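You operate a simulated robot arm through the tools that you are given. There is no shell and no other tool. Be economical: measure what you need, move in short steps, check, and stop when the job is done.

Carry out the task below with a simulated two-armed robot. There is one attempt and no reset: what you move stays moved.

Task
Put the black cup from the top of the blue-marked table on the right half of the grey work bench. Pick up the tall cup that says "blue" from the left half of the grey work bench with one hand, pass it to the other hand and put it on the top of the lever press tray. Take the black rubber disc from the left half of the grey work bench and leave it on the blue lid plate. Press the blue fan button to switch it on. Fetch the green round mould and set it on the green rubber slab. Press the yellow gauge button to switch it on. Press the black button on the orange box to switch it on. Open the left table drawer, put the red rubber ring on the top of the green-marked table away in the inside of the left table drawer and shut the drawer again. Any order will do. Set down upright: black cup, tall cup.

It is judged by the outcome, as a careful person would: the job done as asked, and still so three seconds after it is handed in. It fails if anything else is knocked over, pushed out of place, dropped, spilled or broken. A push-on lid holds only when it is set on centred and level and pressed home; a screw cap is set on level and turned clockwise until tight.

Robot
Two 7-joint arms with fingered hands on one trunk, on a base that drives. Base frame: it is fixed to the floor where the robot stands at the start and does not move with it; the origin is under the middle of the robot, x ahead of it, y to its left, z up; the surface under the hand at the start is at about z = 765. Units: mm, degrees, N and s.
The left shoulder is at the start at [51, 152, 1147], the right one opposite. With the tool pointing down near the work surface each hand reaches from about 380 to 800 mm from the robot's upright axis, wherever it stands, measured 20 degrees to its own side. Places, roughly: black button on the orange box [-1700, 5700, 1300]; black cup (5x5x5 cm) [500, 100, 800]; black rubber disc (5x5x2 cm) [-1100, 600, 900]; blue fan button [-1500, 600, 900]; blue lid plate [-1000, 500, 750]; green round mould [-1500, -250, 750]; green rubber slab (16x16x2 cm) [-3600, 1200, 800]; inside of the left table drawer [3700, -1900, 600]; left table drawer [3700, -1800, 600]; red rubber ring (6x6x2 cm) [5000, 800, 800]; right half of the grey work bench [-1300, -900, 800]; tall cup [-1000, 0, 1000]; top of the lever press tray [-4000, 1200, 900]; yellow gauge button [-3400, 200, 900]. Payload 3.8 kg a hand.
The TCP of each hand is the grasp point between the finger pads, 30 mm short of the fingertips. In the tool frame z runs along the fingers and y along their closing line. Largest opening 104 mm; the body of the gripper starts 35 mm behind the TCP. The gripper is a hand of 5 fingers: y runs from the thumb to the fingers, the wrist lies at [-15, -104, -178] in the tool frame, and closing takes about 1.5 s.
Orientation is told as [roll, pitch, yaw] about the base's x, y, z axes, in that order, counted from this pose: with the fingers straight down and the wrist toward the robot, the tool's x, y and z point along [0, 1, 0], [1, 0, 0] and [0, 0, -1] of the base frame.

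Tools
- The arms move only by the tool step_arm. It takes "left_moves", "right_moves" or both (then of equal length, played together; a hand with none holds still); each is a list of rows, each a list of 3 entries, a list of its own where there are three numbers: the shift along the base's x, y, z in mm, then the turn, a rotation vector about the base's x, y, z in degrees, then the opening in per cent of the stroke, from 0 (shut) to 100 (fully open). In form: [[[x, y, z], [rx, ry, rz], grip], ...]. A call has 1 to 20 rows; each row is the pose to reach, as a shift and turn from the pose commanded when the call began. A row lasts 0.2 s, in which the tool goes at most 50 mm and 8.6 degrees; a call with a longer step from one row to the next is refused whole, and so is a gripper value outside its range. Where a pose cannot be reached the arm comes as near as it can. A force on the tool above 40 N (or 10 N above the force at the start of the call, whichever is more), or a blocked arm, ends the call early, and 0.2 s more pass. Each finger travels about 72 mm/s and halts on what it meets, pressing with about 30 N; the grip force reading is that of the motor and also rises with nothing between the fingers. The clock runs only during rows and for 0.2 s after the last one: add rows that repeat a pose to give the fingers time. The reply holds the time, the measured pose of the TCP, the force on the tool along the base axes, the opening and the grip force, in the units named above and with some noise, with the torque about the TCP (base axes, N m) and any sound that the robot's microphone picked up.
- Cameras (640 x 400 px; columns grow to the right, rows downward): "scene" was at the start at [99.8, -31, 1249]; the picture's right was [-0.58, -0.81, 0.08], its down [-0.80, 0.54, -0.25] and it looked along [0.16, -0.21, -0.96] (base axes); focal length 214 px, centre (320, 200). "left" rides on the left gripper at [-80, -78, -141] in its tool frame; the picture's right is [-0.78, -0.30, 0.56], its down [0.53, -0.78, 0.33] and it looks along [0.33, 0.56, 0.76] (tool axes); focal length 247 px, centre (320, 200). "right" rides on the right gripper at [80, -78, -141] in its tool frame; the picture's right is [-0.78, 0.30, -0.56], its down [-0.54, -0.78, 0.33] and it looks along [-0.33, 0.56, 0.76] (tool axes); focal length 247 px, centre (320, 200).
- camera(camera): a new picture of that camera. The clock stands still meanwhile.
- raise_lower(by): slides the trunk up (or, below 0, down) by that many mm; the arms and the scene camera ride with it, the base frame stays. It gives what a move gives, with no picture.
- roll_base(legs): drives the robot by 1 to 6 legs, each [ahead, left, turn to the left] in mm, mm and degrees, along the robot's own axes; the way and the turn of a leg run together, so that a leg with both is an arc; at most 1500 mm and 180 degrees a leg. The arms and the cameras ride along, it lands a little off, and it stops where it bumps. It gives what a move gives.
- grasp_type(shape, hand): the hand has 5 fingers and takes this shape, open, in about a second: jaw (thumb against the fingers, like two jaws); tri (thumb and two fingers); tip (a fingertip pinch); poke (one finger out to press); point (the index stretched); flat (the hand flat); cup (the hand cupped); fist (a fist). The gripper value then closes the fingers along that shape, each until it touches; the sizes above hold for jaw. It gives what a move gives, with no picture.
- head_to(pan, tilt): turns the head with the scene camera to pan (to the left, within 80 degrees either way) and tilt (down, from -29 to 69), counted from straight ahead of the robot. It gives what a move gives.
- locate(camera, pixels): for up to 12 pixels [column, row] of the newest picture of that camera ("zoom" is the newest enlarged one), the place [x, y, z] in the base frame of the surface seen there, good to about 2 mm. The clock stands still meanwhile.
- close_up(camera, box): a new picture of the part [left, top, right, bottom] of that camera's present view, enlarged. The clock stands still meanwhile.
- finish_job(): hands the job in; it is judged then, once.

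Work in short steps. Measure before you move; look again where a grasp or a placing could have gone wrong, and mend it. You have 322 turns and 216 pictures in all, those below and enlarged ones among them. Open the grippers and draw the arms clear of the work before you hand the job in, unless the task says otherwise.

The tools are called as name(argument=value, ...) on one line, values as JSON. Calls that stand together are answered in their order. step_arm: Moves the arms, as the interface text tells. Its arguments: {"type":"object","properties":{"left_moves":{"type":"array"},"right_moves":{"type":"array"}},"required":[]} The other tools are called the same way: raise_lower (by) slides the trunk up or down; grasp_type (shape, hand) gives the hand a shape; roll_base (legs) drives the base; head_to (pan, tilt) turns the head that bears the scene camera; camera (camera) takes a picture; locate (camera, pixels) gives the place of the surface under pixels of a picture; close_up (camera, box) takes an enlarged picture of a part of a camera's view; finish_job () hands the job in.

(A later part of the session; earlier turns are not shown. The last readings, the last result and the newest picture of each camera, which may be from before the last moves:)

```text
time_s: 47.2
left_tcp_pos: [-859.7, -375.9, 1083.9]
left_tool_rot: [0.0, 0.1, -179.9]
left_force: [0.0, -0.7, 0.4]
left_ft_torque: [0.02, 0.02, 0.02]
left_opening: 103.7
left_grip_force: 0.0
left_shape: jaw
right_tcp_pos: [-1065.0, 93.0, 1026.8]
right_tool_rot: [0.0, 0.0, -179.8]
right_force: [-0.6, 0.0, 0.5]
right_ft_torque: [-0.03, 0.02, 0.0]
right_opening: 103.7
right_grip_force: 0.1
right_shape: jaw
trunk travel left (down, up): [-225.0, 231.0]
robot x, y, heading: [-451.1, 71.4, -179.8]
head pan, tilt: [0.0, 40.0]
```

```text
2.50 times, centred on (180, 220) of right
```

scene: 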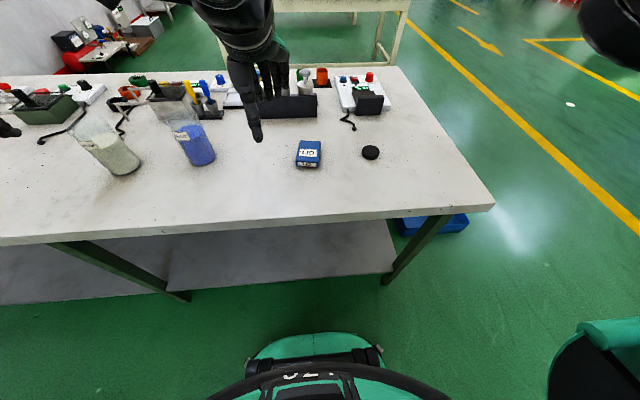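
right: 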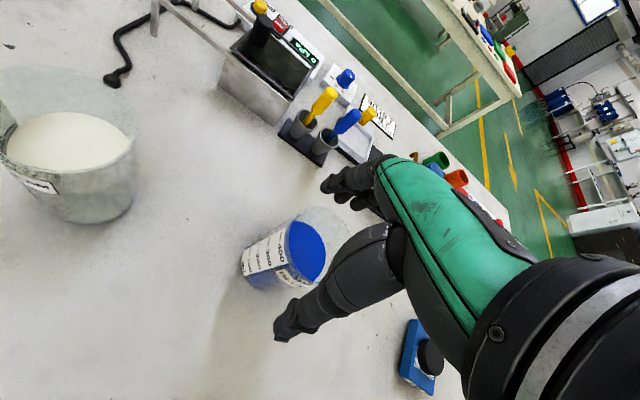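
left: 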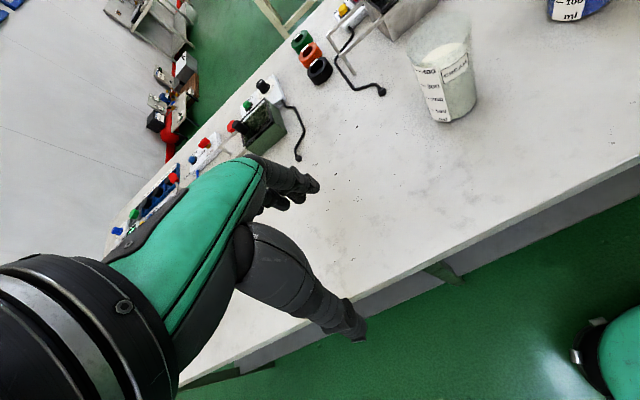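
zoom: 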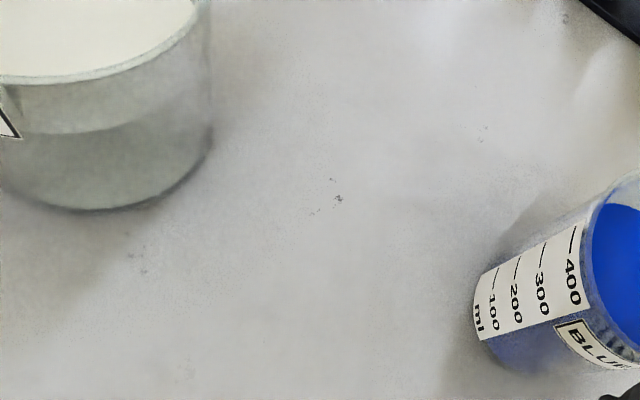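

step_arm(right_moves=[[[20, 20, 25], [0, 0, 0], 100], [[45, 50, 45], [0, 0, 0], 100], [[70, 80, 60], [0, 0, 0], 100], [[95, 110, 75], [0, 0, 0], 100], [[110, 140, 80], [0, 0, 0], 100]])

close_up(camera="scene", box=[290, 100, 390, 190])

locate(camera="zoom", pixels=[[300, 355], [262, 342], [344, 335], [300, 300], [340, 290], [300, 365], [255, 230], [310, 240], [320, 210], [300, 195], [350, 210]])

```text
time_s: 48.4
left_tcp_pos: [-857.2, -374.3, 1083.9]
left_tool_rot: [0.1, 0.0, -179.8]
left_force: [0.4, 0.0, 1.0]
left_ft_torque: [0.0, 0.03, -0.02]
left_opening: 103.8
left_grip_force: 0.0
left_shape: jaw
right_tcp_pos: [-955.7, 234.2, 1105.4]
right_tool_rot: [0.0, 0.0, -179.7]
right_force: [-0.4, 0.2, 0.1]
right_ft_torque: [-0.01, -0.02, 0.02]
right_opening: 103.5
right_grip_force: 0.1
right_shape: jaw
trunk travel left (down, up): [-225.0, 231.0]
robot x, y, heading: [-454.7, 75.3, -179.9]
head pan, tilt: [0.0, 40.0]
```

```text
4.44 times, centred on (340, 145) of scene
```

zoom: 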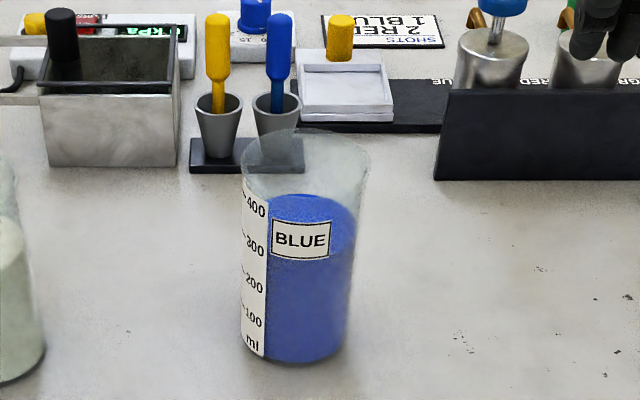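

```text
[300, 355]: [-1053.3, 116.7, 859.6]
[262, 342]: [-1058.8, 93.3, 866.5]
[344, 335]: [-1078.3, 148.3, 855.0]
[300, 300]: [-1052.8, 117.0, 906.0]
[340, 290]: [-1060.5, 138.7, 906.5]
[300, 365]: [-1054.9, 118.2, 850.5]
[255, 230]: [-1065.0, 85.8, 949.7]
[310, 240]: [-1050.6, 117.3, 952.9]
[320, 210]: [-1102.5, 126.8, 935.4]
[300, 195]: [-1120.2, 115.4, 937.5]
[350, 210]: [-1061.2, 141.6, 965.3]
```

locate(camera="zoom", pixels=[[244, 165], [367, 163], [306, 131], [290, 192], [320, 192], [246, 200], [364, 185], [355, 240], [243, 330], [241, 280], [346, 320]])

camera(camera="right")

```text
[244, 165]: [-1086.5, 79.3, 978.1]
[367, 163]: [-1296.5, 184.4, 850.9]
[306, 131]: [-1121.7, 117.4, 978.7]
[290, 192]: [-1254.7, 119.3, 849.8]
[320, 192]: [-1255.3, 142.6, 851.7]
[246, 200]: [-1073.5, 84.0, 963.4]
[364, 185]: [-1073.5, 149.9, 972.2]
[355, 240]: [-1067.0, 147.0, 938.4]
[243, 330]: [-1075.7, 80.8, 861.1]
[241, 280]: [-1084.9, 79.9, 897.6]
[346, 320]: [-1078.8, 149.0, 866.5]
```

```text
180 pictures are left
```

right: 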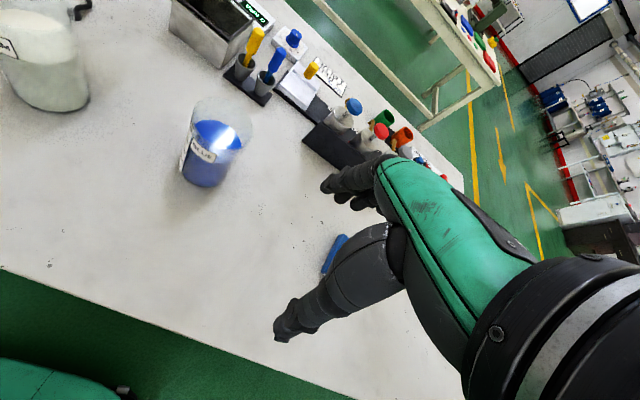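

Beaker: centre ≈(-1087,116), Ø≈72, rim z≈978. Before choosing grips I look at the lever press on the second table.

head_to(pan=-15, tilt=10)

camera(camera="scene")

```text
time_s: 49.4
left_tcp_pos: [-857.5, -374.8, 1084.5]
left_tool_rot: [0.0, 0.0, -180.0]
left_force: [0.0, 0.8, 0.0]
left_ft_torque: [-0.01, -0.02, 0.01]
left_opening: 103.6
left_grip_force: 0.1
left_shape: jaw
right_tcp_pos: [-955.2, 233.1, 1103.9]
right_tool_rot: [-0.1, -0.1, -179.8]
right_force: [-0.6, 0.2, 1.1]
right_ft_torque: [0.01, 0.0, -0.02]
right_opening: 103.7
right_grip_force: 0.1
right_shape: jaw
trunk travel left (down, up): [-225.0, 231.0]
robot x, y, heading: [-453.4, 70.2, -179.8]
head pan, tilt: [-15.0, 10.0]
```

```text
179 pictures are left
```

scene: 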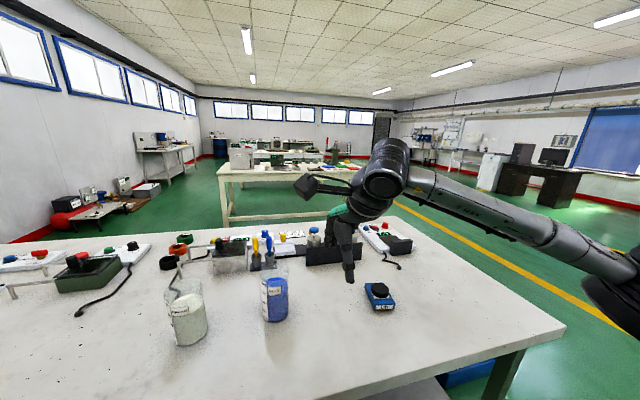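

close_up(camera="scene", box=[210, 130, 370, 230])

```text
4.00 times, centred on (290, 180) of scene
```

zoom: 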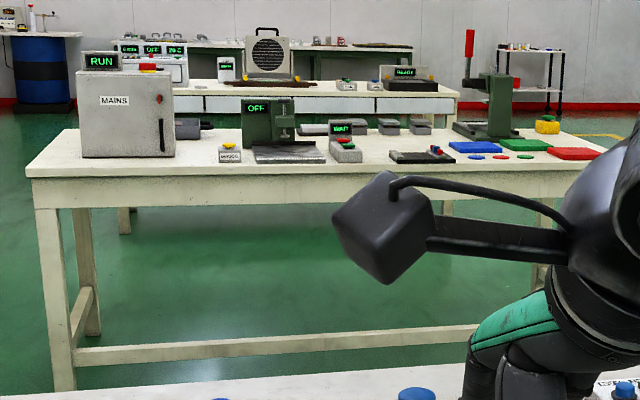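

locate(camera="zoom", pixels=[[490, 130], [497, 82], [470, 45], [520, 145], [480, 148], [572, 152], [475, 147], [230, 150], [80, 165], [300, 155], [545, 122]])

close_up(camera="scene", box=[310, 135, 374, 175])

```text
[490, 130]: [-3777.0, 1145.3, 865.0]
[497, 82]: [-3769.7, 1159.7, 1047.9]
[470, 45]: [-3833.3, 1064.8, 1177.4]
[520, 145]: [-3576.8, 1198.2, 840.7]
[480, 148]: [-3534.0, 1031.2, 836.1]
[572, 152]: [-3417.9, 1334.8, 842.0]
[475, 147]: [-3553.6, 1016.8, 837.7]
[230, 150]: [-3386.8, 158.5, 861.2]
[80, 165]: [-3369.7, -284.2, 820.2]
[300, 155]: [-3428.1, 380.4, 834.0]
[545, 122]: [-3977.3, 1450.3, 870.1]
```

```text
10.00 times, centred on (342, 155) of scene
```

zoom: 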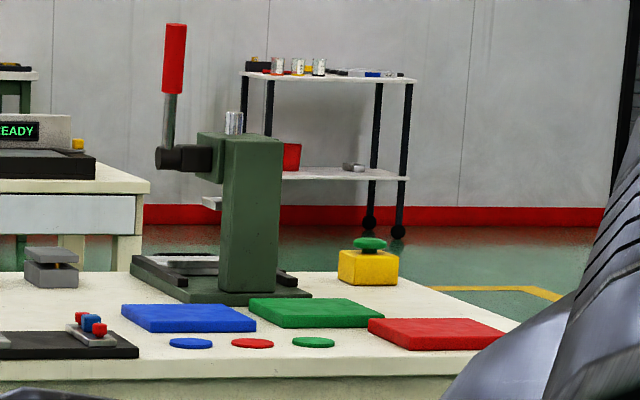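

The press head overhangs its tray, so I'll scout it first and do the cup later. Now drive around the bench's end to its back for the fan button and mould.

roll_base(legs=[[0, -1500, 0], [0, -100, 0], [1500, 0, 0], [200, 0, 0], [0, 0, 180]])

head_to(pan=-30, tilt=20)

camera(camera="scene")

```text
time_s: 60.8
left_tcp_pos: [-1438.7, 1255.6, 1091.6]
left_tool_rot: [-0.1, -1.0, 178.3]
left_force: [0.3, 0.1, -0.1]
left_ft_torque: [0.01, 0.03, -0.01]
left_opening: 104.0
left_grip_force: 0.0
left_shape: jaw
right_tcp_pos: [-1517.6, 1868.0, 1114.2]
right_tool_rot: [-0.2, -1.0, 178.4]
right_force: [0.4, -0.3, -0.2]
right_ft_torque: [0.0, 0.04, 0.0]
right_opening: 104.1
right_grip_force: 0.1
right_shape: jaw
trunk travel left (down, up): [-225.0, 231.0]
robot x, y, heading: [-1039.5, 1695.7, 178.5]
head pan, tilt: [-15.0, 10.0]
stopped in leg 3: the robot was blocked; the commanded pose is now the measured one
```

```text
time_s: 61.6
left_tcp_pos: [-1451.8, 1257.0, 1087.0]
left_tool_rot: [-0.1, -0.2, 178.5]
left_force: [-0.6, 0.9, 0.1]
left_ft_torque: [-0.02, -0.02, 0.0]
left_opening: 104.2
left_grip_force: 0.0
left_shape: jaw
right_tcp_pos: [-1530.4, 1869.2, 1108.4]
right_tool_rot: [-0.1, -0.3, 178.4]
right_force: [-0.5, 0.4, -0.4]
right_ft_torque: [0.02, -0.03, 0.02]
right_opening: 103.9
right_grip_force: 0.0
right_shape: jaw
trunk travel left (down, up): [-225.0, 231.0]
robot x, y, heading: [-1040.9, 1691.9, 178.4]
head pan, tilt: [-30.0, 20.0]
```

```text
176 pictures are left
```

scene: 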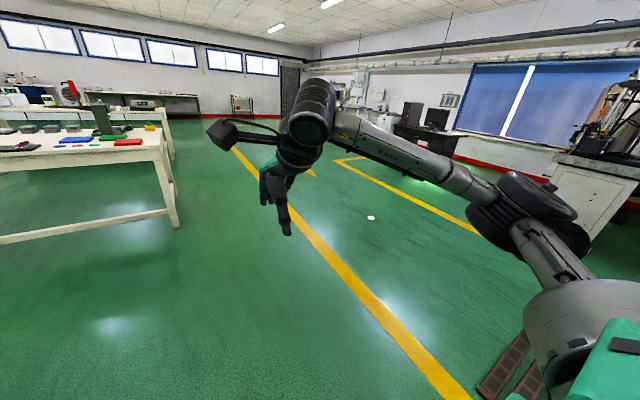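

Blocked after ~585 mm of leg 3. I look down to find what touched.

head_to(pan=15, tilt=55)

camera(camera="scene")

head_to(pan=-60, tilt=55)

camera(camera="scene")

```text
time_s: 62.7
left_tcp_pos: [-1449.1, 1256.5, 1088.1]
left_tool_rot: [-0.1, -0.4, 178.4]
left_force: [-0.4, -0.2, -0.1]
left_ft_torque: [0.0, 0.0, -0.01]
left_opening: 103.8
left_grip_force: 0.1
left_shape: jaw
right_tcp_pos: [-1528.1, 1868.8, 1108.6]
right_tool_rot: [-0.1, -0.5, 178.4]
right_force: [-0.1, 0.1, -0.1]
right_ft_torque: [-0.01, 0.01, 0.02]
right_opening: 104.0
right_grip_force: 0.1
right_shape: jaw
trunk travel left (down, up): [-225.0, 231.0]
robot x, y, heading: [-1036.4, 1692.7, 178.6]
head pan, tilt: [15.0, 55.0]
```

```text
175 pictures are left
```

scene: 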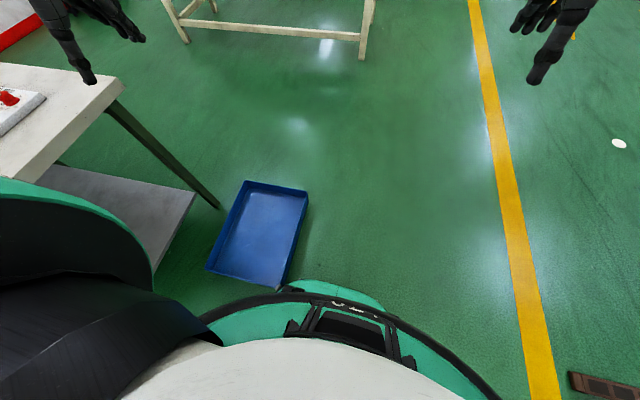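

```text
time_s: 64.2
left_tcp_pos: [-1449.6, 1257.0, 1086.6]
left_tool_rot: [-0.1, -0.6, 178.4]
left_force: [0.1, 0.6, -0.1]
left_ft_torque: [-0.01, 0.0, 0.04]
left_opening: 103.8
left_grip_force: 0.1
left_shape: jaw
right_tcp_pos: [-1528.2, 1868.2, 1109.2]
right_tool_rot: [0.0, -0.5, 178.4]
right_force: [-0.3, -0.3, 0.5]
right_ft_torque: [0.0, -0.04, 0.0]
right_opening: 104.3
right_grip_force: 0.0
right_shape: jaw
trunk travel left (down, up): [-225.0, 231.0]
robot x, y, heading: [-1037.6, 1692.5, 178.4]
head pan, tilt: [-60.0, 55.0]
```

```text
174 pictures are left
```

scene: 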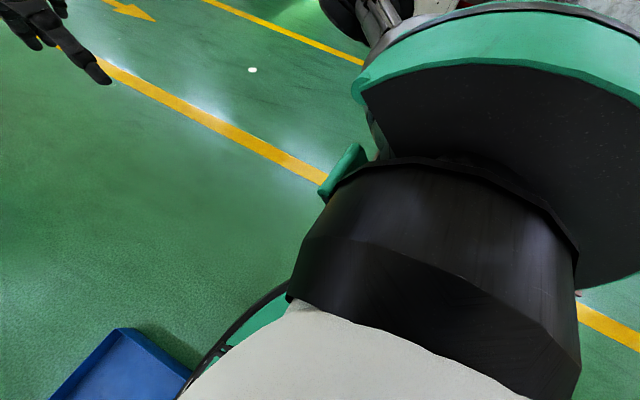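

The blue bin touched the base front. I measure where it lies now.

head_to(pan=15, tilt=55)

camera(camera="scene")

locate(camera="scene", pixels=[[244, 184], [307, 193], [207, 270], [281, 287], [260, 235], [300, 230], [232, 280], [218, 208], [119, 85]])

```text
time_s: 65.7
left_tcp_pos: [-1450.2, 1256.5, 1087.9]
left_tool_rot: [-0.1, -0.5, 178.3]
left_force: [-0.1, 0.1, 0.3]
left_ft_torque: [0.02, 0.01, 0.0]
left_opening: 104.1
left_grip_force: 0.1
left_shape: jaw
right_tcp_pos: [-1528.5, 1868.5, 1108.9]
right_tool_rot: [0.1, -0.6, 178.4]
right_force: [-0.3, -0.5, 0.6]
right_ft_torque: [-0.02, -0.05, 0.01]
right_opening: 103.9
right_grip_force: 0.1
right_shape: jaw
trunk travel left (down, up): [-225.0, 231.0]
robot x, y, heading: [-1041.9, 1689.4, 178.4]
head pan, tilt: [15.0, 55.0]
```

```text
173 pictures are left
```

scene: 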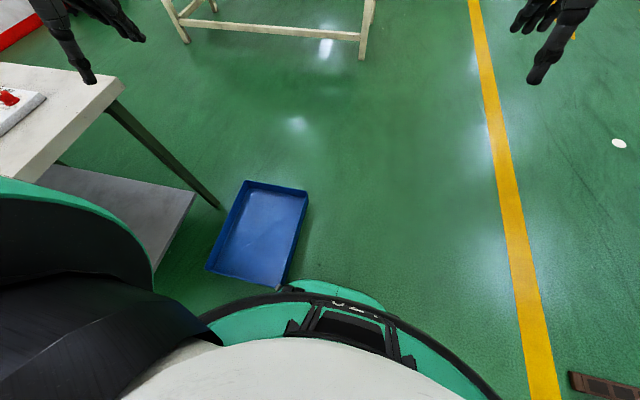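

```text
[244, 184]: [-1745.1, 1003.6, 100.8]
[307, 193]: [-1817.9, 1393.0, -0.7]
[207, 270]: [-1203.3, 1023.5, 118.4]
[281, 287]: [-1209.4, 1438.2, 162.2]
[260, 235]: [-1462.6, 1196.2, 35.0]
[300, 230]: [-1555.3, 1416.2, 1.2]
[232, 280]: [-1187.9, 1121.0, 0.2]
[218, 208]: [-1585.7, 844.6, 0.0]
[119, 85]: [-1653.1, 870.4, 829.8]
```

Bin still has its corner at (-1203,1004) as measured at the start, so it hasn't shifted. I check the brown object at (590,380) before sidestepping.

locate(camera="scene", pixels=[[572, 374], [600, 380], [540, 390], [480, 60], [368, 55], [500, 200]])

```text
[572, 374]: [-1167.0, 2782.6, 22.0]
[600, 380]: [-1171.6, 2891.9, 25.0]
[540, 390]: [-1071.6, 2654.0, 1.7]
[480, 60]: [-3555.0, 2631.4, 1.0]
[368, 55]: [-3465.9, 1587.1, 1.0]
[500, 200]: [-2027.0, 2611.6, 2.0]
```

roll_base(legs=[[-120, 0, 0], [0, -400, 1.5], [1300, 0, 0], [0, 0, -179.5], [0, -1200, 0]])

head_to(pan=-15, tilt=30)

camera(camera="scene")

```text
time_s: 88.5
left_tcp_pos: [-1851.0, 1293.0, 1088.2]
left_tool_rot: [-0.1, -0.5, 0.8]
left_force: [-0.1, -0.3, 0.2]
left_ft_torque: [-0.03, 0.0, -0.02]
left_opening: 104.1
left_grip_force: 0.2
left_shape: jaw
right_tcp_pos: [-1745.1, 686.2, 1109.1]
right_tool_rot: [0.0, -0.5, 0.8]
right_force: [-0.3, -0.4, -0.8]
right_ft_torque: [0.0, 0.03, 0.01]
right_opening: 103.9
right_grip_force: 0.0
right_shape: jaw
trunk travel left (down, up): [-225.0, 231.0]
robot x, y, heading: [-2246.8, 839.7, 0.6]
head pan, tilt: [15.0, 55.0]
```

```text
time_s: 89.4
left_tcp_pos: [-1850.5, 1294.4, 1087.3]
left_tool_rot: [-0.1, -0.5, 0.8]
left_force: [-1.2, -0.1, 0.1]
left_ft_torque: [0.01, -0.01, -0.01]
left_opening: 103.7
left_grip_force: 0.0
left_shape: jaw
right_tcp_pos: [-1745.5, 686.2, 1109.0]
right_tool_rot: [0.0, -0.5, 0.8]
right_force: [0.5, -0.6, 0.1]
right_ft_torque: [-0.02, 0.05, 0.01]
right_opening: 104.0
right_grip_force: 0.0
right_shape: jaw
trunk travel left (down, up): [-225.0, 231.0]
robot x, y, heading: [-2242.8, 845.0, 0.9]
head pan, tilt: [-15.0, 30.0]
```

```text
172 pictures are left
```

scene: 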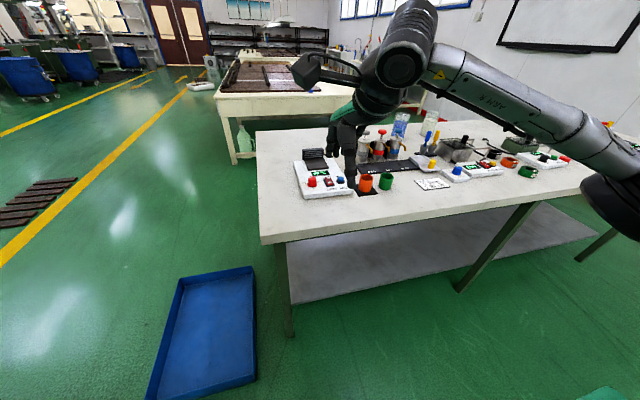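

I move ahead 120 and right 80, then zoom onto the device with the buttons.

roll_base(legs=[[0, -80, 0], [120, 0, 0]])

head_to(pan=-15, tilt=35)

camera(camera="scene")

camera(camera="right")

```text
time_s: 91.3
left_tcp_pos: [-1728.9, 1212.9, 1086.8]
left_tool_rot: [-0.1, -0.5, 0.6]
left_force: [-0.5, -0.4, 0.6]
left_ft_torque: [-0.03, 0.03, 0.03]
left_opening: 103.8
left_grip_force: 0.1
left_shape: jaw
right_tcp_pos: [-1627.0, 604.4, 1110.3]
right_tool_rot: [0.0, -0.4, 0.7]
right_force: [-0.3, 0.1, -0.7]
right_ft_torque: [0.01, 0.02, 0.0]
right_opening: 103.6
right_grip_force: 0.0
right_shape: jaw
trunk travel left (down, up): [-225.0, 231.0]
robot x, y, heading: [-2121.9, 764.3, 0.5]
head pan, tilt: [-15.0, 30.0]
```

```text
time_s: 92.0
left_tcp_pos: [-1728.1, 1212.8, 1087.1]
left_tool_rot: [-0.2, -0.3, 0.5]
left_force: [-0.2, 0.4, 0.5]
left_ft_torque: [0.03, 0.01, -0.03]
left_opening: 103.8
left_grip_force: 0.1
left_shape: jaw
right_tcp_pos: [-1625.7, 603.8, 1110.1]
right_tool_rot: [-0.1, -0.4, 0.6]
right_force: [0.5, -0.4, -0.2]
right_ft_torque: [0.0, 0.01, 0.03]
right_opening: 103.9
right_grip_force: 0.0
right_shape: jaw
trunk travel left (down, up): [-225.0, 231.0]
robot x, y, heading: [-2120.2, 763.9, 0.3]
head pan, tilt: [-15.0, 35.0]
```

```text
171 pictures are left
```

scene: 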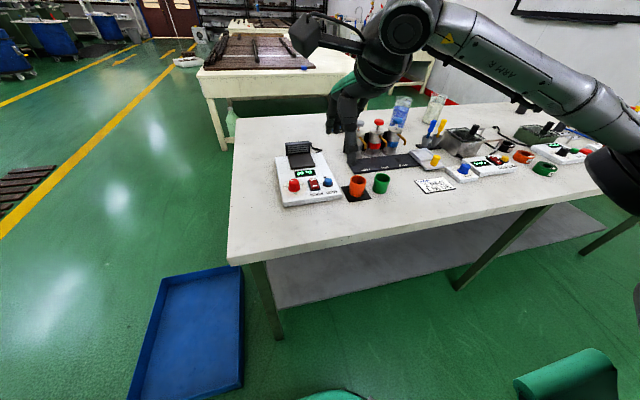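

```text
170 pictures are left
```

right: 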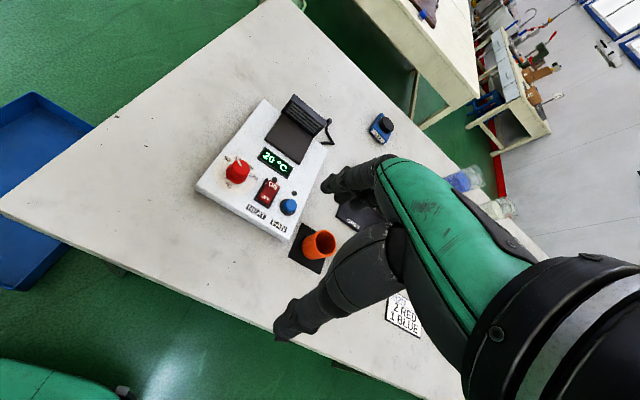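

close_up(camera="right", box=[190, 90, 350, 250])

close_up(camera="scene", box=[260, 120, 560, 220])

```text
2.50 times, centred on (270, 170) of right
```

zoom: 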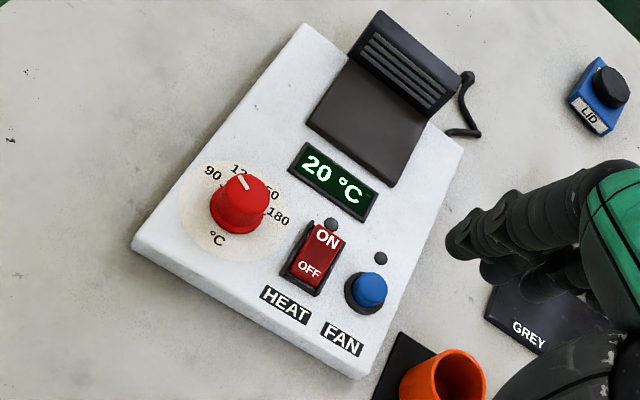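

```text
2.13 times, centred on (410, 170) of scene
```

zoom: 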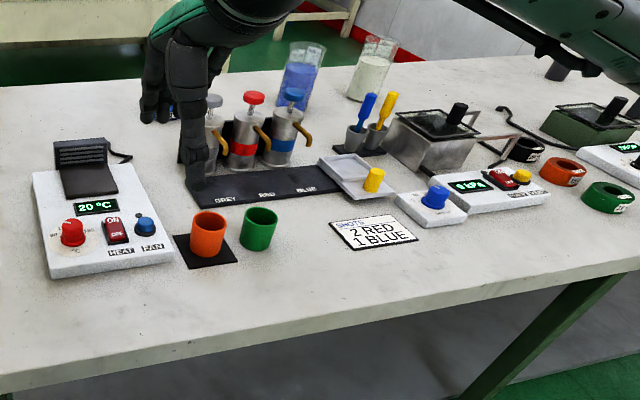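

The blue FAN button is confirmed; I locate it and shape the right hand to poke. The green round mould seems to be the green ring at zoom (605,197).

locate(camera="zoom", pixels=[[146, 217], [146, 224], [138, 222], [154, 222], [146, 234], [115, 233], [208, 215], [207, 250], [605, 185], [606, 200], [590, 195]])

grasp_type(shape="poke", hand="right")

camera(camera="right")

camera(camera="scene")

```text
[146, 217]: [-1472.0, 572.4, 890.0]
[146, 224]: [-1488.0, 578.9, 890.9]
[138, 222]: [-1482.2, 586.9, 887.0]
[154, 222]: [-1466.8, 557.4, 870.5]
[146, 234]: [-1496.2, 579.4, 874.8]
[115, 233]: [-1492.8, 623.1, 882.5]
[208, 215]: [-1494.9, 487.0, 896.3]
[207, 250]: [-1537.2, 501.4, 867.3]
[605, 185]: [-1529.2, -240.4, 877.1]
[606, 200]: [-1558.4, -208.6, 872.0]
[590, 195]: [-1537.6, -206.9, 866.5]
```

```text
time_s: 92.9
left_tcp_pos: [-1728.4, 1214.5, 1088.3]
left_tool_rot: [-0.1, -0.6, 0.6]
left_force: [0.3, -0.3, -0.4]
left_ft_torque: [0.02, 0.0, 0.01]
left_opening: 103.9
left_grip_force: 0.0
left_shape: jaw
right_tcp_pos: [-1625.4, 604.8, 1109.1]
right_tool_rot: [0.0, -0.5, 0.7]
right_force: [-0.2, 0.4, 0.8]
right_ft_torque: [-0.02, 0.0, -0.02]
right_opening: 0.0
right_grip_force: 0.1
right_shape: poke
trunk travel left (down, up): [-225.0, 231.0]
robot x, y, heading: [-2120.8, 765.0, 0.6]
head pan, tilt: [-15.0, 35.0]
```

```text
167 pictures are left
```

right: 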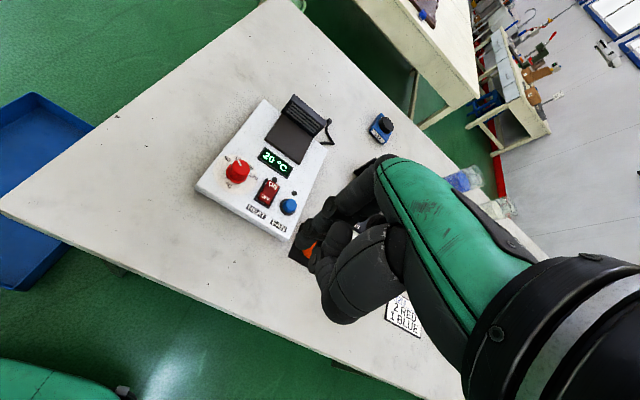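

```text
166 pictures are left
```

scene: 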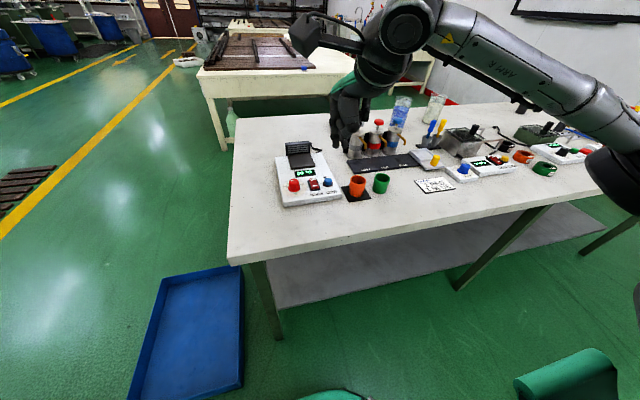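

I find the poking fingertip relative to the TCP.

close_up(camera="right", box=[260, 150, 420, 330])

close_up(camera="scene", box=[300, 70, 400, 170])

```text
2.22 times, centred on (340, 240) of right
```

zoom: 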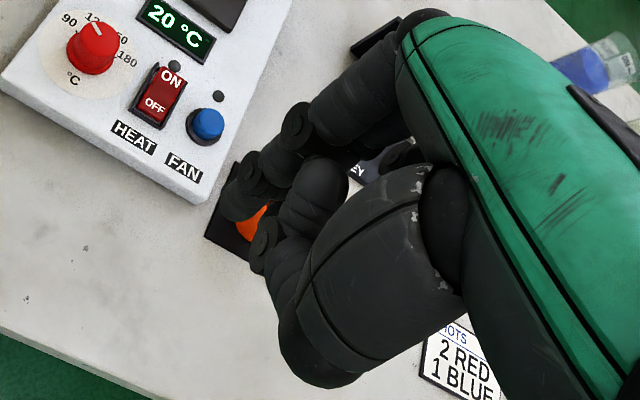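

```text
4.00 times, centred on (350, 120) of scene
```

zoom: 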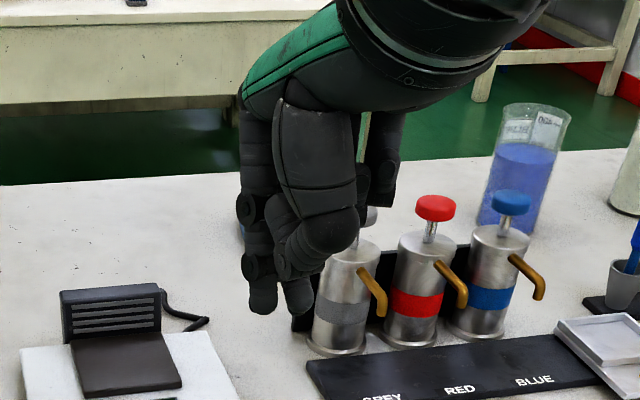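

locate(camera="zoom", pixels=[[264, 308], [264, 295], [298, 308], [298, 295], [280, 265], [262, 270], [385, 195]])

close_up(camera="left", box=[0, 0, 640, 400])

```text
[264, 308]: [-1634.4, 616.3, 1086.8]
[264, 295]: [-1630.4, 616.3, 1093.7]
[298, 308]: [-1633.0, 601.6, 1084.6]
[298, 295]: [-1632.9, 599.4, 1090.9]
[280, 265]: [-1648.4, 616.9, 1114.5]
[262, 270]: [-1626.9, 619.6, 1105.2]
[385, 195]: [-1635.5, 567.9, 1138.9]
```

```text
1.00 times, centred on (320, 200) of left (not enlarged: the box is as wide or as high as the picture)
```

zoom: 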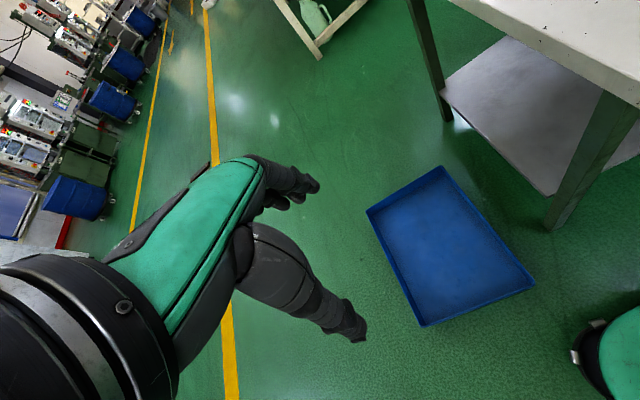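

Poke gives two tips together near TCP −27 mm. I check the "point" shape for comparison.

grasp_type(shape="point", hand="right")

close_up(camera="scene", box=[300, 70, 400, 170])

close_up(camera="right", box=[260, 150, 420, 330])

```text
time_s: 93.8
left_tcp_pos: [-1728.0, 1213.4, 1087.4]
left_tool_rot: [-0.1, -0.5, 0.6]
left_force: [0.2, 0.0, 0.5]
left_ft_torque: [0.0, 0.01, 0.02]
left_opening: 104.0
left_grip_force: 0.1
left_shape: jaw
right_tcp_pos: [-1626.1, 605.1, 1109.5]
right_tool_rot: [-0.1, -0.5, 0.8]
right_force: [-0.1, -0.1, 0.2]
right_ft_torque: [-0.02, 0.02, 0.01]
right_opening: 0.1
right_grip_force: 0.1
right_shape: point
trunk travel left (down, up): [-225.0, 231.0]
robot x, y, heading: [-2123.7, 762.6, 0.9]
head pan, tilt: [-15.0, 35.0]
```

```text
4.00 times, centred on (350, 120) of scene
```

zoom: 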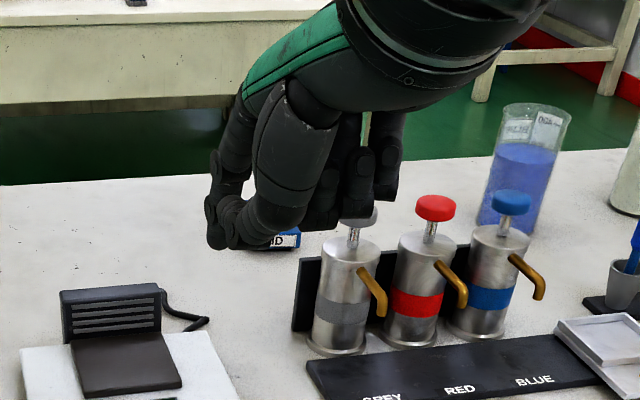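

```text
2.22 times, centred on (340, 240) of right
```

zoom: 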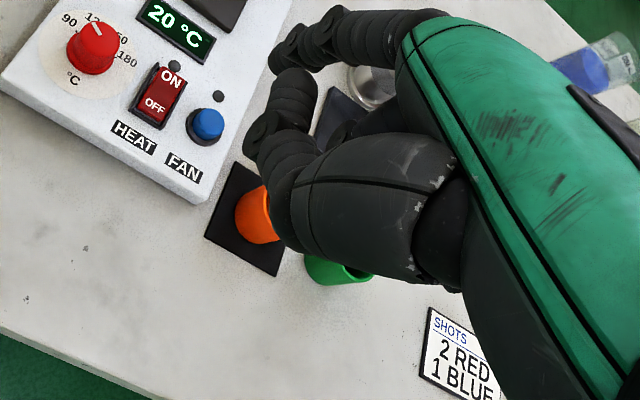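

Poke is better. I set poke again and move above the button (target TCP (-1478, 562)), so the tip at +11 mm y meets it.

grasp_type(shape="poke", hand="right")

step_arm(right_moves=[[[40, -12, 0], [0, 0, 0], 0], [[80, -24, 0], [0, 0, 0], 0], [[115, -35, 0], [0, 0, 0], 0], [[148, -43, -30], [0, 0, 0], 0], [[148, -43, -75], [0, 0, 0], 0], [[148, -43, -120], [0, 0, 0], 0], [[148, -43, -150], [0, 0, 0], 0], [[148, -43, -150], [0, 0, 0], 0]])

close_up(camera="scene", box=[270, 130, 390, 220])

close_up(camera="right", box=[220, 150, 380, 310])

```text
time_s: 94.7
left_tcp_pos: [-1728.6, 1213.0, 1086.9]
left_tool_rot: [0.0, -0.6, 0.5]
left_force: [0.1, -0.1, 0.0]
left_ft_torque: [0.01, 0.03, 0.01]
left_opening: 103.8
left_grip_force: 0.0
left_shape: jaw
right_tcp_pos: [-1626.4, 604.5, 1109.0]
right_tool_rot: [0.0, -0.5, 0.6]
right_force: [-0.3, 0.1, 0.1]
right_ft_torque: [0.01, -0.03, -0.02]
right_opening: 0.0
right_grip_force: 0.0
right_shape: poke
trunk travel left (down, up): [-225.0, 231.0]
robot x, y, heading: [-2123.9, 763.8, 0.6]
head pan, tilt: [-15.0, 35.0]
```

```text
time_s: 96.5
left_tcp_pos: [-1728.2, 1214.2, 1087.2]
left_tool_rot: [-0.1, -0.4, 0.6]
left_force: [0.1, -0.1, -0.4]
left_ft_torque: [-0.01, 0.01, 0.0]
left_opening: 104.0
left_grip_force: 0.0
left_shape: jaw
right_tcp_pos: [-1477.8, 562.9, 958.7]
right_tool_rot: [0.0, -0.5, 0.7]
right_force: [-0.4, -0.2, 1.2]
right_ft_torque: [-0.02, 0.0, 0.01]
right_opening: 0.0
right_grip_force: 0.1
right_shape: poke
trunk travel left (down, up): [-225.0, 231.0]
robot x, y, heading: [-2123.7, 762.8, 0.7]
head pan, tilt: [-15.0, 35.0]
```

```text
4.44 times, centred on (330, 175) of scene
```

zoom: 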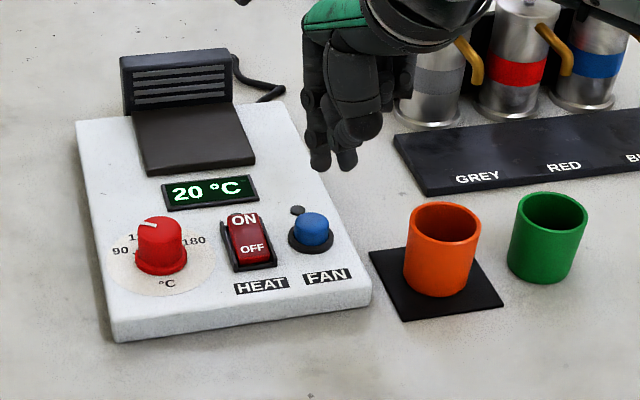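

```text
2.50 times, centred on (300, 230) of right
```

zoom: 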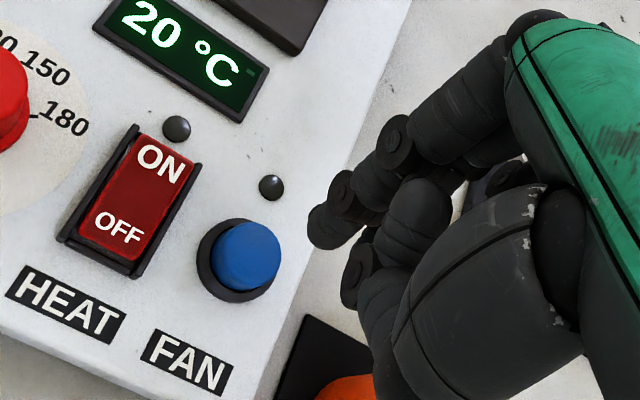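

locate(camera="zoom", pixels=[[248, 250], [225, 255], [275, 255], [240, 228], [320, 235], [328, 225], [270, 187]])

close_up(camera="scene", box=[300, 140, 380, 200])

```text
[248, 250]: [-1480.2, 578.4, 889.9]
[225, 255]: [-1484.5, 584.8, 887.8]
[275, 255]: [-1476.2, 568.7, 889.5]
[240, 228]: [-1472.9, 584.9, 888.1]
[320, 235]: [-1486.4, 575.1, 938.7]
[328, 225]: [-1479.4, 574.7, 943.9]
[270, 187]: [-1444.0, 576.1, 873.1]
```

```text
6.67 times, centred on (340, 170) of scene
```

zoom: 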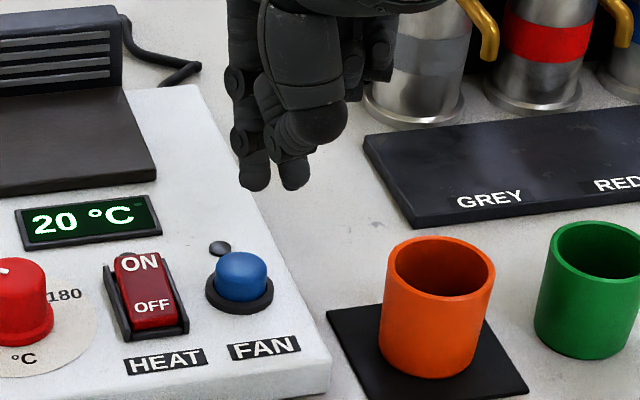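

Tip is aligned with the button centre (-1479,577). I press down in small steps.

step_arm(right_moves=[[[0, 3, -20], [0, 0, 0], 0], [[0, 3, -34], [0, 0, 0], 0], [[0, 3, -38], [0, 0, 0], 0], [[0, 3, -41], [0, 0, 0], 0], [[0, 3, -43], [0, 0, 0], 0], [[0, 3, -45], [0, 0, 0], 0], [[0, 3, -45], [0, 0, 0], 0]])

close_up(camera="scene", box=[270, 130, 390, 220])

```text
time_s: 98.1
left_tcp_pos: [-1729.2, 1213.3, 1087.1]
left_tool_rot: [-0.1, -0.5, 0.7]
left_force: [-0.5, -0.2, -0.4]
left_ft_torque: [0.0, 0.02, 0.01]
left_opening: 104.2
left_grip_force: 0.0
left_shape: jaw
right_tcp_pos: [-1478.7, 565.2, 914.9]
right_tool_rot: [0.0, -0.4, 0.6]
right_force: [1.1, -0.5, 2.0]
right_ft_torque: [-0.02, -0.03, 0.0]
right_opening: 0.0
right_grip_force: 0.1
right_shape: poke
trunk travel left (down, up): [-225.0, 231.0]
robot x, y, heading: [-2121.5, 760.0, 0.6]
head pan, tilt: [-15.0, 35.0]
heard: click
```

```text
4.44 times, centred on (330, 175) of scene
```

zoom: 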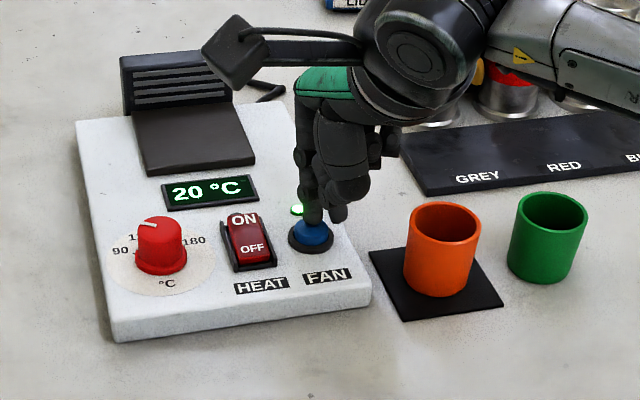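

A click, and the lamp by the button is now green. I lift off and reset the hand to jaw.

step_arm(right_moves=[[[0, 0, 30], [0, 0, 0], 0], [[0, 0, 70], [0, 0, 0], 0], [[-20, 0, 115], [0, 0, 0], 0], [[-60, 0, 140], [0, 0, 0], 0], [[-100, 0, 160], [0, 0, 0], 0]])

close_up(camera="scene", box=[270, 130, 390, 220])

grasp_type(shape="jaw", hand="right")

roll_base(legs=[[-60, 0, 0], [0, -830, 0]])

camera(camera="scene")

camera(camera="right")

```text
time_s: 99.3
left_tcp_pos: [-1728.2, 1213.4, 1088.5]
left_tool_rot: [-0.1, -0.6, 0.6]
left_force: [0.6, -0.6, 1.1]
left_ft_torque: [0.02, 0.0, 0.01]
left_opening: 104.0
left_grip_force: 0.1
left_shape: jaw
right_tcp_pos: [-1580.1, 566.4, 1076.6]
right_tool_rot: [0.0, -0.6, 0.6]
right_force: [0.1, -0.3, -0.3]
right_ft_torque: [0.01, -0.02, 0.07]
right_opening: 0.0
right_grip_force: 0.1
right_shape: poke
trunk travel left (down, up): [-225.0, 231.0]
robot x, y, heading: [-2123.9, 764.7, 0.3]
head pan, tilt: [-15.0, 35.0]
```

```text
4.44 times, centred on (330, 175) of scene
```

zoom: 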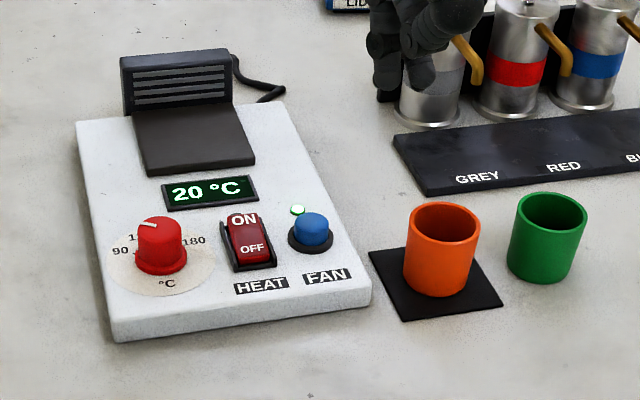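

```text
time_s: 100.2
left_tcp_pos: [-1727.5, 1214.6, 1088.7]
left_tool_rot: [-0.1, -0.4, 0.6]
left_force: [0.3, -0.4, 0.3]
left_ft_torque: [0.0, 0.0, -0.01]
left_opening: 103.9
left_grip_force: 0.1
left_shape: jaw
right_tcp_pos: [-1578.9, 567.0, 1074.7]
right_tool_rot: [-0.1, -0.5, 0.7]
right_force: [-0.1, 0.2, -0.1]
right_ft_torque: [-0.03, 0.01, 0.02]
right_opening: 104.2
right_grip_force: 0.0
right_shape: jaw
trunk travel left (down, up): [-225.0, 231.0]
robot x, y, heading: [-2120.1, 760.4, 0.5]
head pan, tilt: [-15.0, 35.0]
```

```text
time_s: 105.2
left_tcp_pos: [-1778.5, 383.2, 1087.8]
left_tool_rot: [-0.1, -0.5, 0.5]
left_force: [-0.9, 0.4, -0.6]
left_ft_torque: [-0.04, -0.01, 0.03]
left_opening: 104.1
left_grip_force: 0.0
left_shape: jaw
right_tcp_pos: [-1629.7, -263.4, 1076.0]
right_tool_rot: [0.1, -0.4, 0.7]
right_force: [-0.2, -0.3, 0.0]
right_ft_torque: [0.03, 0.0, 0.03]
right_opening: 103.8
right_grip_force: 0.0
right_shape: jaw
trunk travel left (down, up): [-225.0, 231.0]
robot x, y, heading: [-2171.9, -67.8, 0.5]
head pan, tilt: [-15.0, 35.0]
```

```text
155 pictures are left
```

scene: 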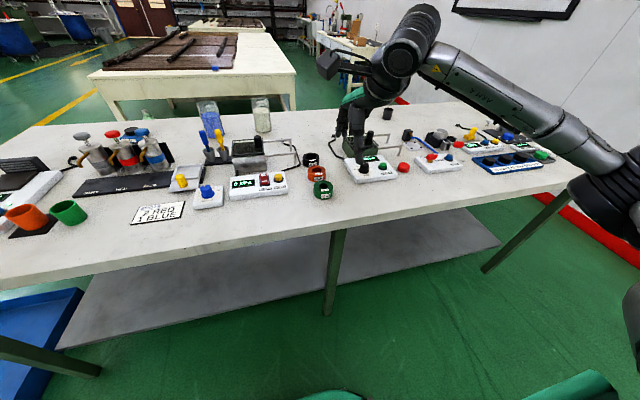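

```text
154 pictures are left
```

right: 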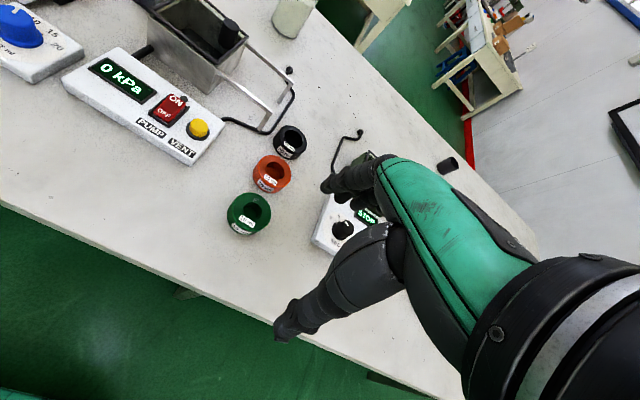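

Fan is on (green lamp). Now I measure the green round mould at right-cam (249,213).

close_up(camera="right", box=[200, 110, 340, 250])

close_up(camera="scene", box=[280, 140, 380, 210])

```text
2.86 times, centred on (270, 180) of right
```

zoom: 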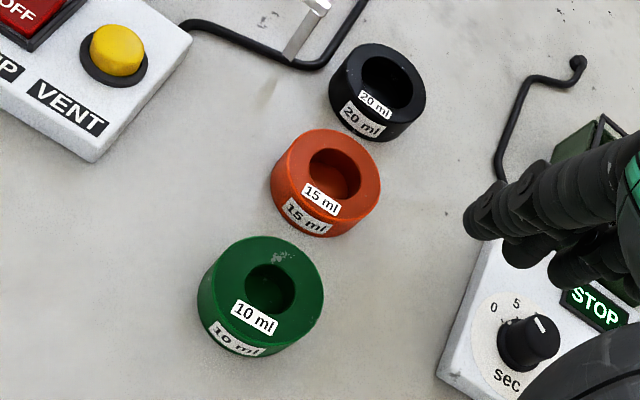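

```text
5.71 times, centred on (330, 175) of scene
```

zoom: 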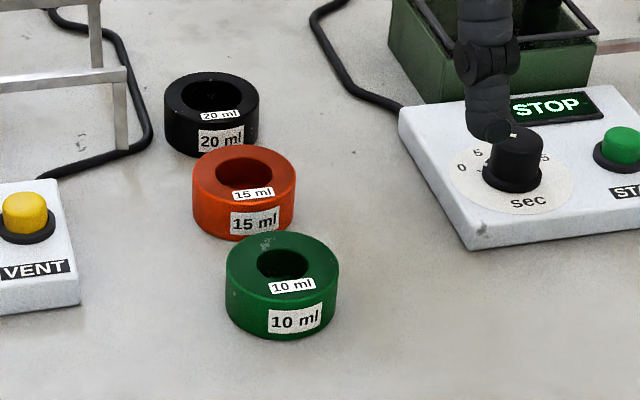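

locate(camera="zoom", pixels=[[230, 265], [335, 268], [280, 237], [288, 300], [280, 330], [250, 245], [320, 250], [245, 155], [245, 200], [245, 225]])

```text
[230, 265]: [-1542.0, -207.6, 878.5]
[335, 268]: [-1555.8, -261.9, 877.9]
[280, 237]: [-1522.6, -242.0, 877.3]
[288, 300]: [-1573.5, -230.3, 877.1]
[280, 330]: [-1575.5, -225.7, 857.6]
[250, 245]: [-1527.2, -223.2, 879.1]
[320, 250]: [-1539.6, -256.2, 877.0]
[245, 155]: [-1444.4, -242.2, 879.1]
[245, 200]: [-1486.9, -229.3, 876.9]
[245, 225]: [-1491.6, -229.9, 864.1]
```

locate(camera="zoom", pixels=[[402, 125], [470, 243], [436, 185], [78, 300], [60, 205]])

step_arm(right_moves=[[[14, 5, 0], [0, 0, 8.5], 100], [[28, 10, 0], [0, 0, 17], 100], [[42, 15, 0], [0, 0, 25.5], 100], [[56, 20, 0], [0, 0, 34], 100], [[70, 25, 0], [0, 0, 42.5], 100], [[80, 28, 0], [0, 0, 51], 100], [[80, 28, 0], [0, 0, 59.5], 100], [[80, 28, 0], [0, 0, 68], 100], [[80, 28, 0], [0, 0, 76.5], 100], [[80, 28, 0], [0, 0, 85], 100], [[80, 28, -40], [0, 0, 90], 100], [[80, 28, -80], [0, 0, 90], 100], [[80, 28, -120], [0, 0, 90], 100], [[80, 28, -120], [0, 0, 90], 100]])

camera(camera="right")

close_up(camera="scene", box=[250, 110, 410, 210])

```text
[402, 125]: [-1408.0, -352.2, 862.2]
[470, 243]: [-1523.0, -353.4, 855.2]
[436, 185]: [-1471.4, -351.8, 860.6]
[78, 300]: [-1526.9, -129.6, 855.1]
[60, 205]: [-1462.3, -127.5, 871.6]
```

```text
time_s: 108.2
left_tcp_pos: [-1776.4, 391.6, 1083.6]
left_tool_rot: [-0.4, -0.5, 0.6]
left_force: [-1.0, 1.6, -1.1]
left_ft_torque: [-0.11, -0.07, -0.05]
left_opening: 103.8
left_grip_force: 0.1
left_shape: jaw
right_tcp_pos: [-1792.3, -57.1, 886.3]
right_tool_rot: [-7.3, -1.7, 84.7]
right_force: [1.5, -11.2, -12.2]
right_ft_torque: [1.03, 0.21, -0.05]
right_opening: 103.9
right_grip_force: 0.1
right_shape: jaw
right hand out of reach, approached as far as the arm can: row 4, 5, 6, 7, 8, 9, 10, 11, 12, 13, 14
trunk travel left (down, up): [-225.0, 231.0]
robot x, y, heading: [-2173.3, -64.6, 0.2]
head pan, tilt: [-15.0, 35.0]
```

```text
151 pictures are left
```

right: 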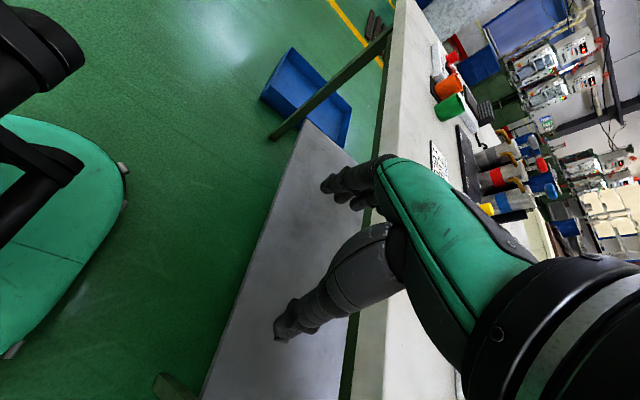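

```text
4.00 times, centred on (330, 160) of scene
```

zoom: 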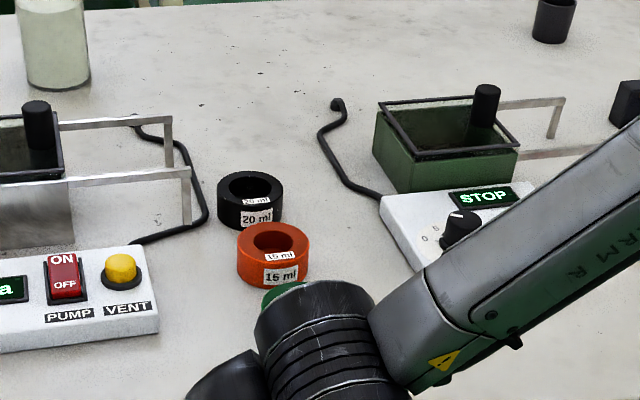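

Yaw +90 was out of reach and the hand swung over the bench edge. I raise it carefully first, then unwind the yaw.

step_arm(right_moves=[[[0, 0, 30], [0, 0, 0], 100], [[0, 0, 70], [0, 0, 0], 100], [[0, 0, 110], [0, 0, 0], 100], [[0, 0, 150], [0, 0, 0], 100], [[0, 0, 190], [0, 0, 0], 100]])

camera(camera="scene")

```text
time_s: 109.3
left_tcp_pos: [-1777.0, 383.1, 1087.3]
left_tool_rot: [-0.1, -0.5, 0.5]
left_force: [-0.4, -0.6, 0.1]
left_ft_torque: [-0.01, -0.02, -0.01]
left_opening: 103.5
left_grip_force: 0.0
left_shape: jaw
right_tcp_pos: [-1802.3, -81.8, 895.9]
right_tool_rot: [-6.7, 0.1, 82.6]
right_force: [-1.0, -0.3, 0.0]
right_ft_torque: [0.02, 0.03, 0.01]
right_opening: 104.2
right_grip_force: 0.1
right_shape: jaw
right hand out of reach, approached as far as the arm can: row 1, 2, 3, 4, 5
trunk travel left (down, up): [-225.0, 231.0]
robot x, y, heading: [-2171.1, -66.3, 0.4]
head pan, tilt: [-15.0, 35.0]
```

```text
149 pictures are left
```

scene: 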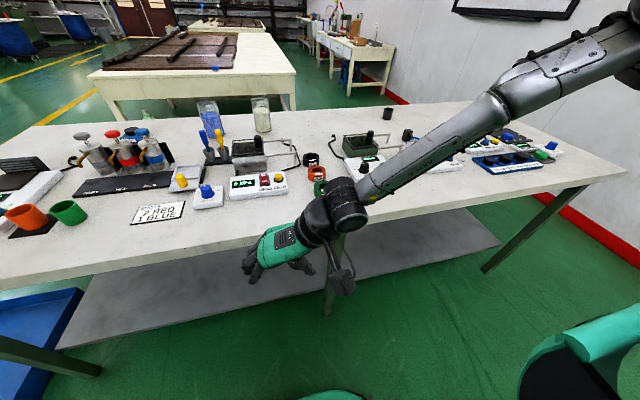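

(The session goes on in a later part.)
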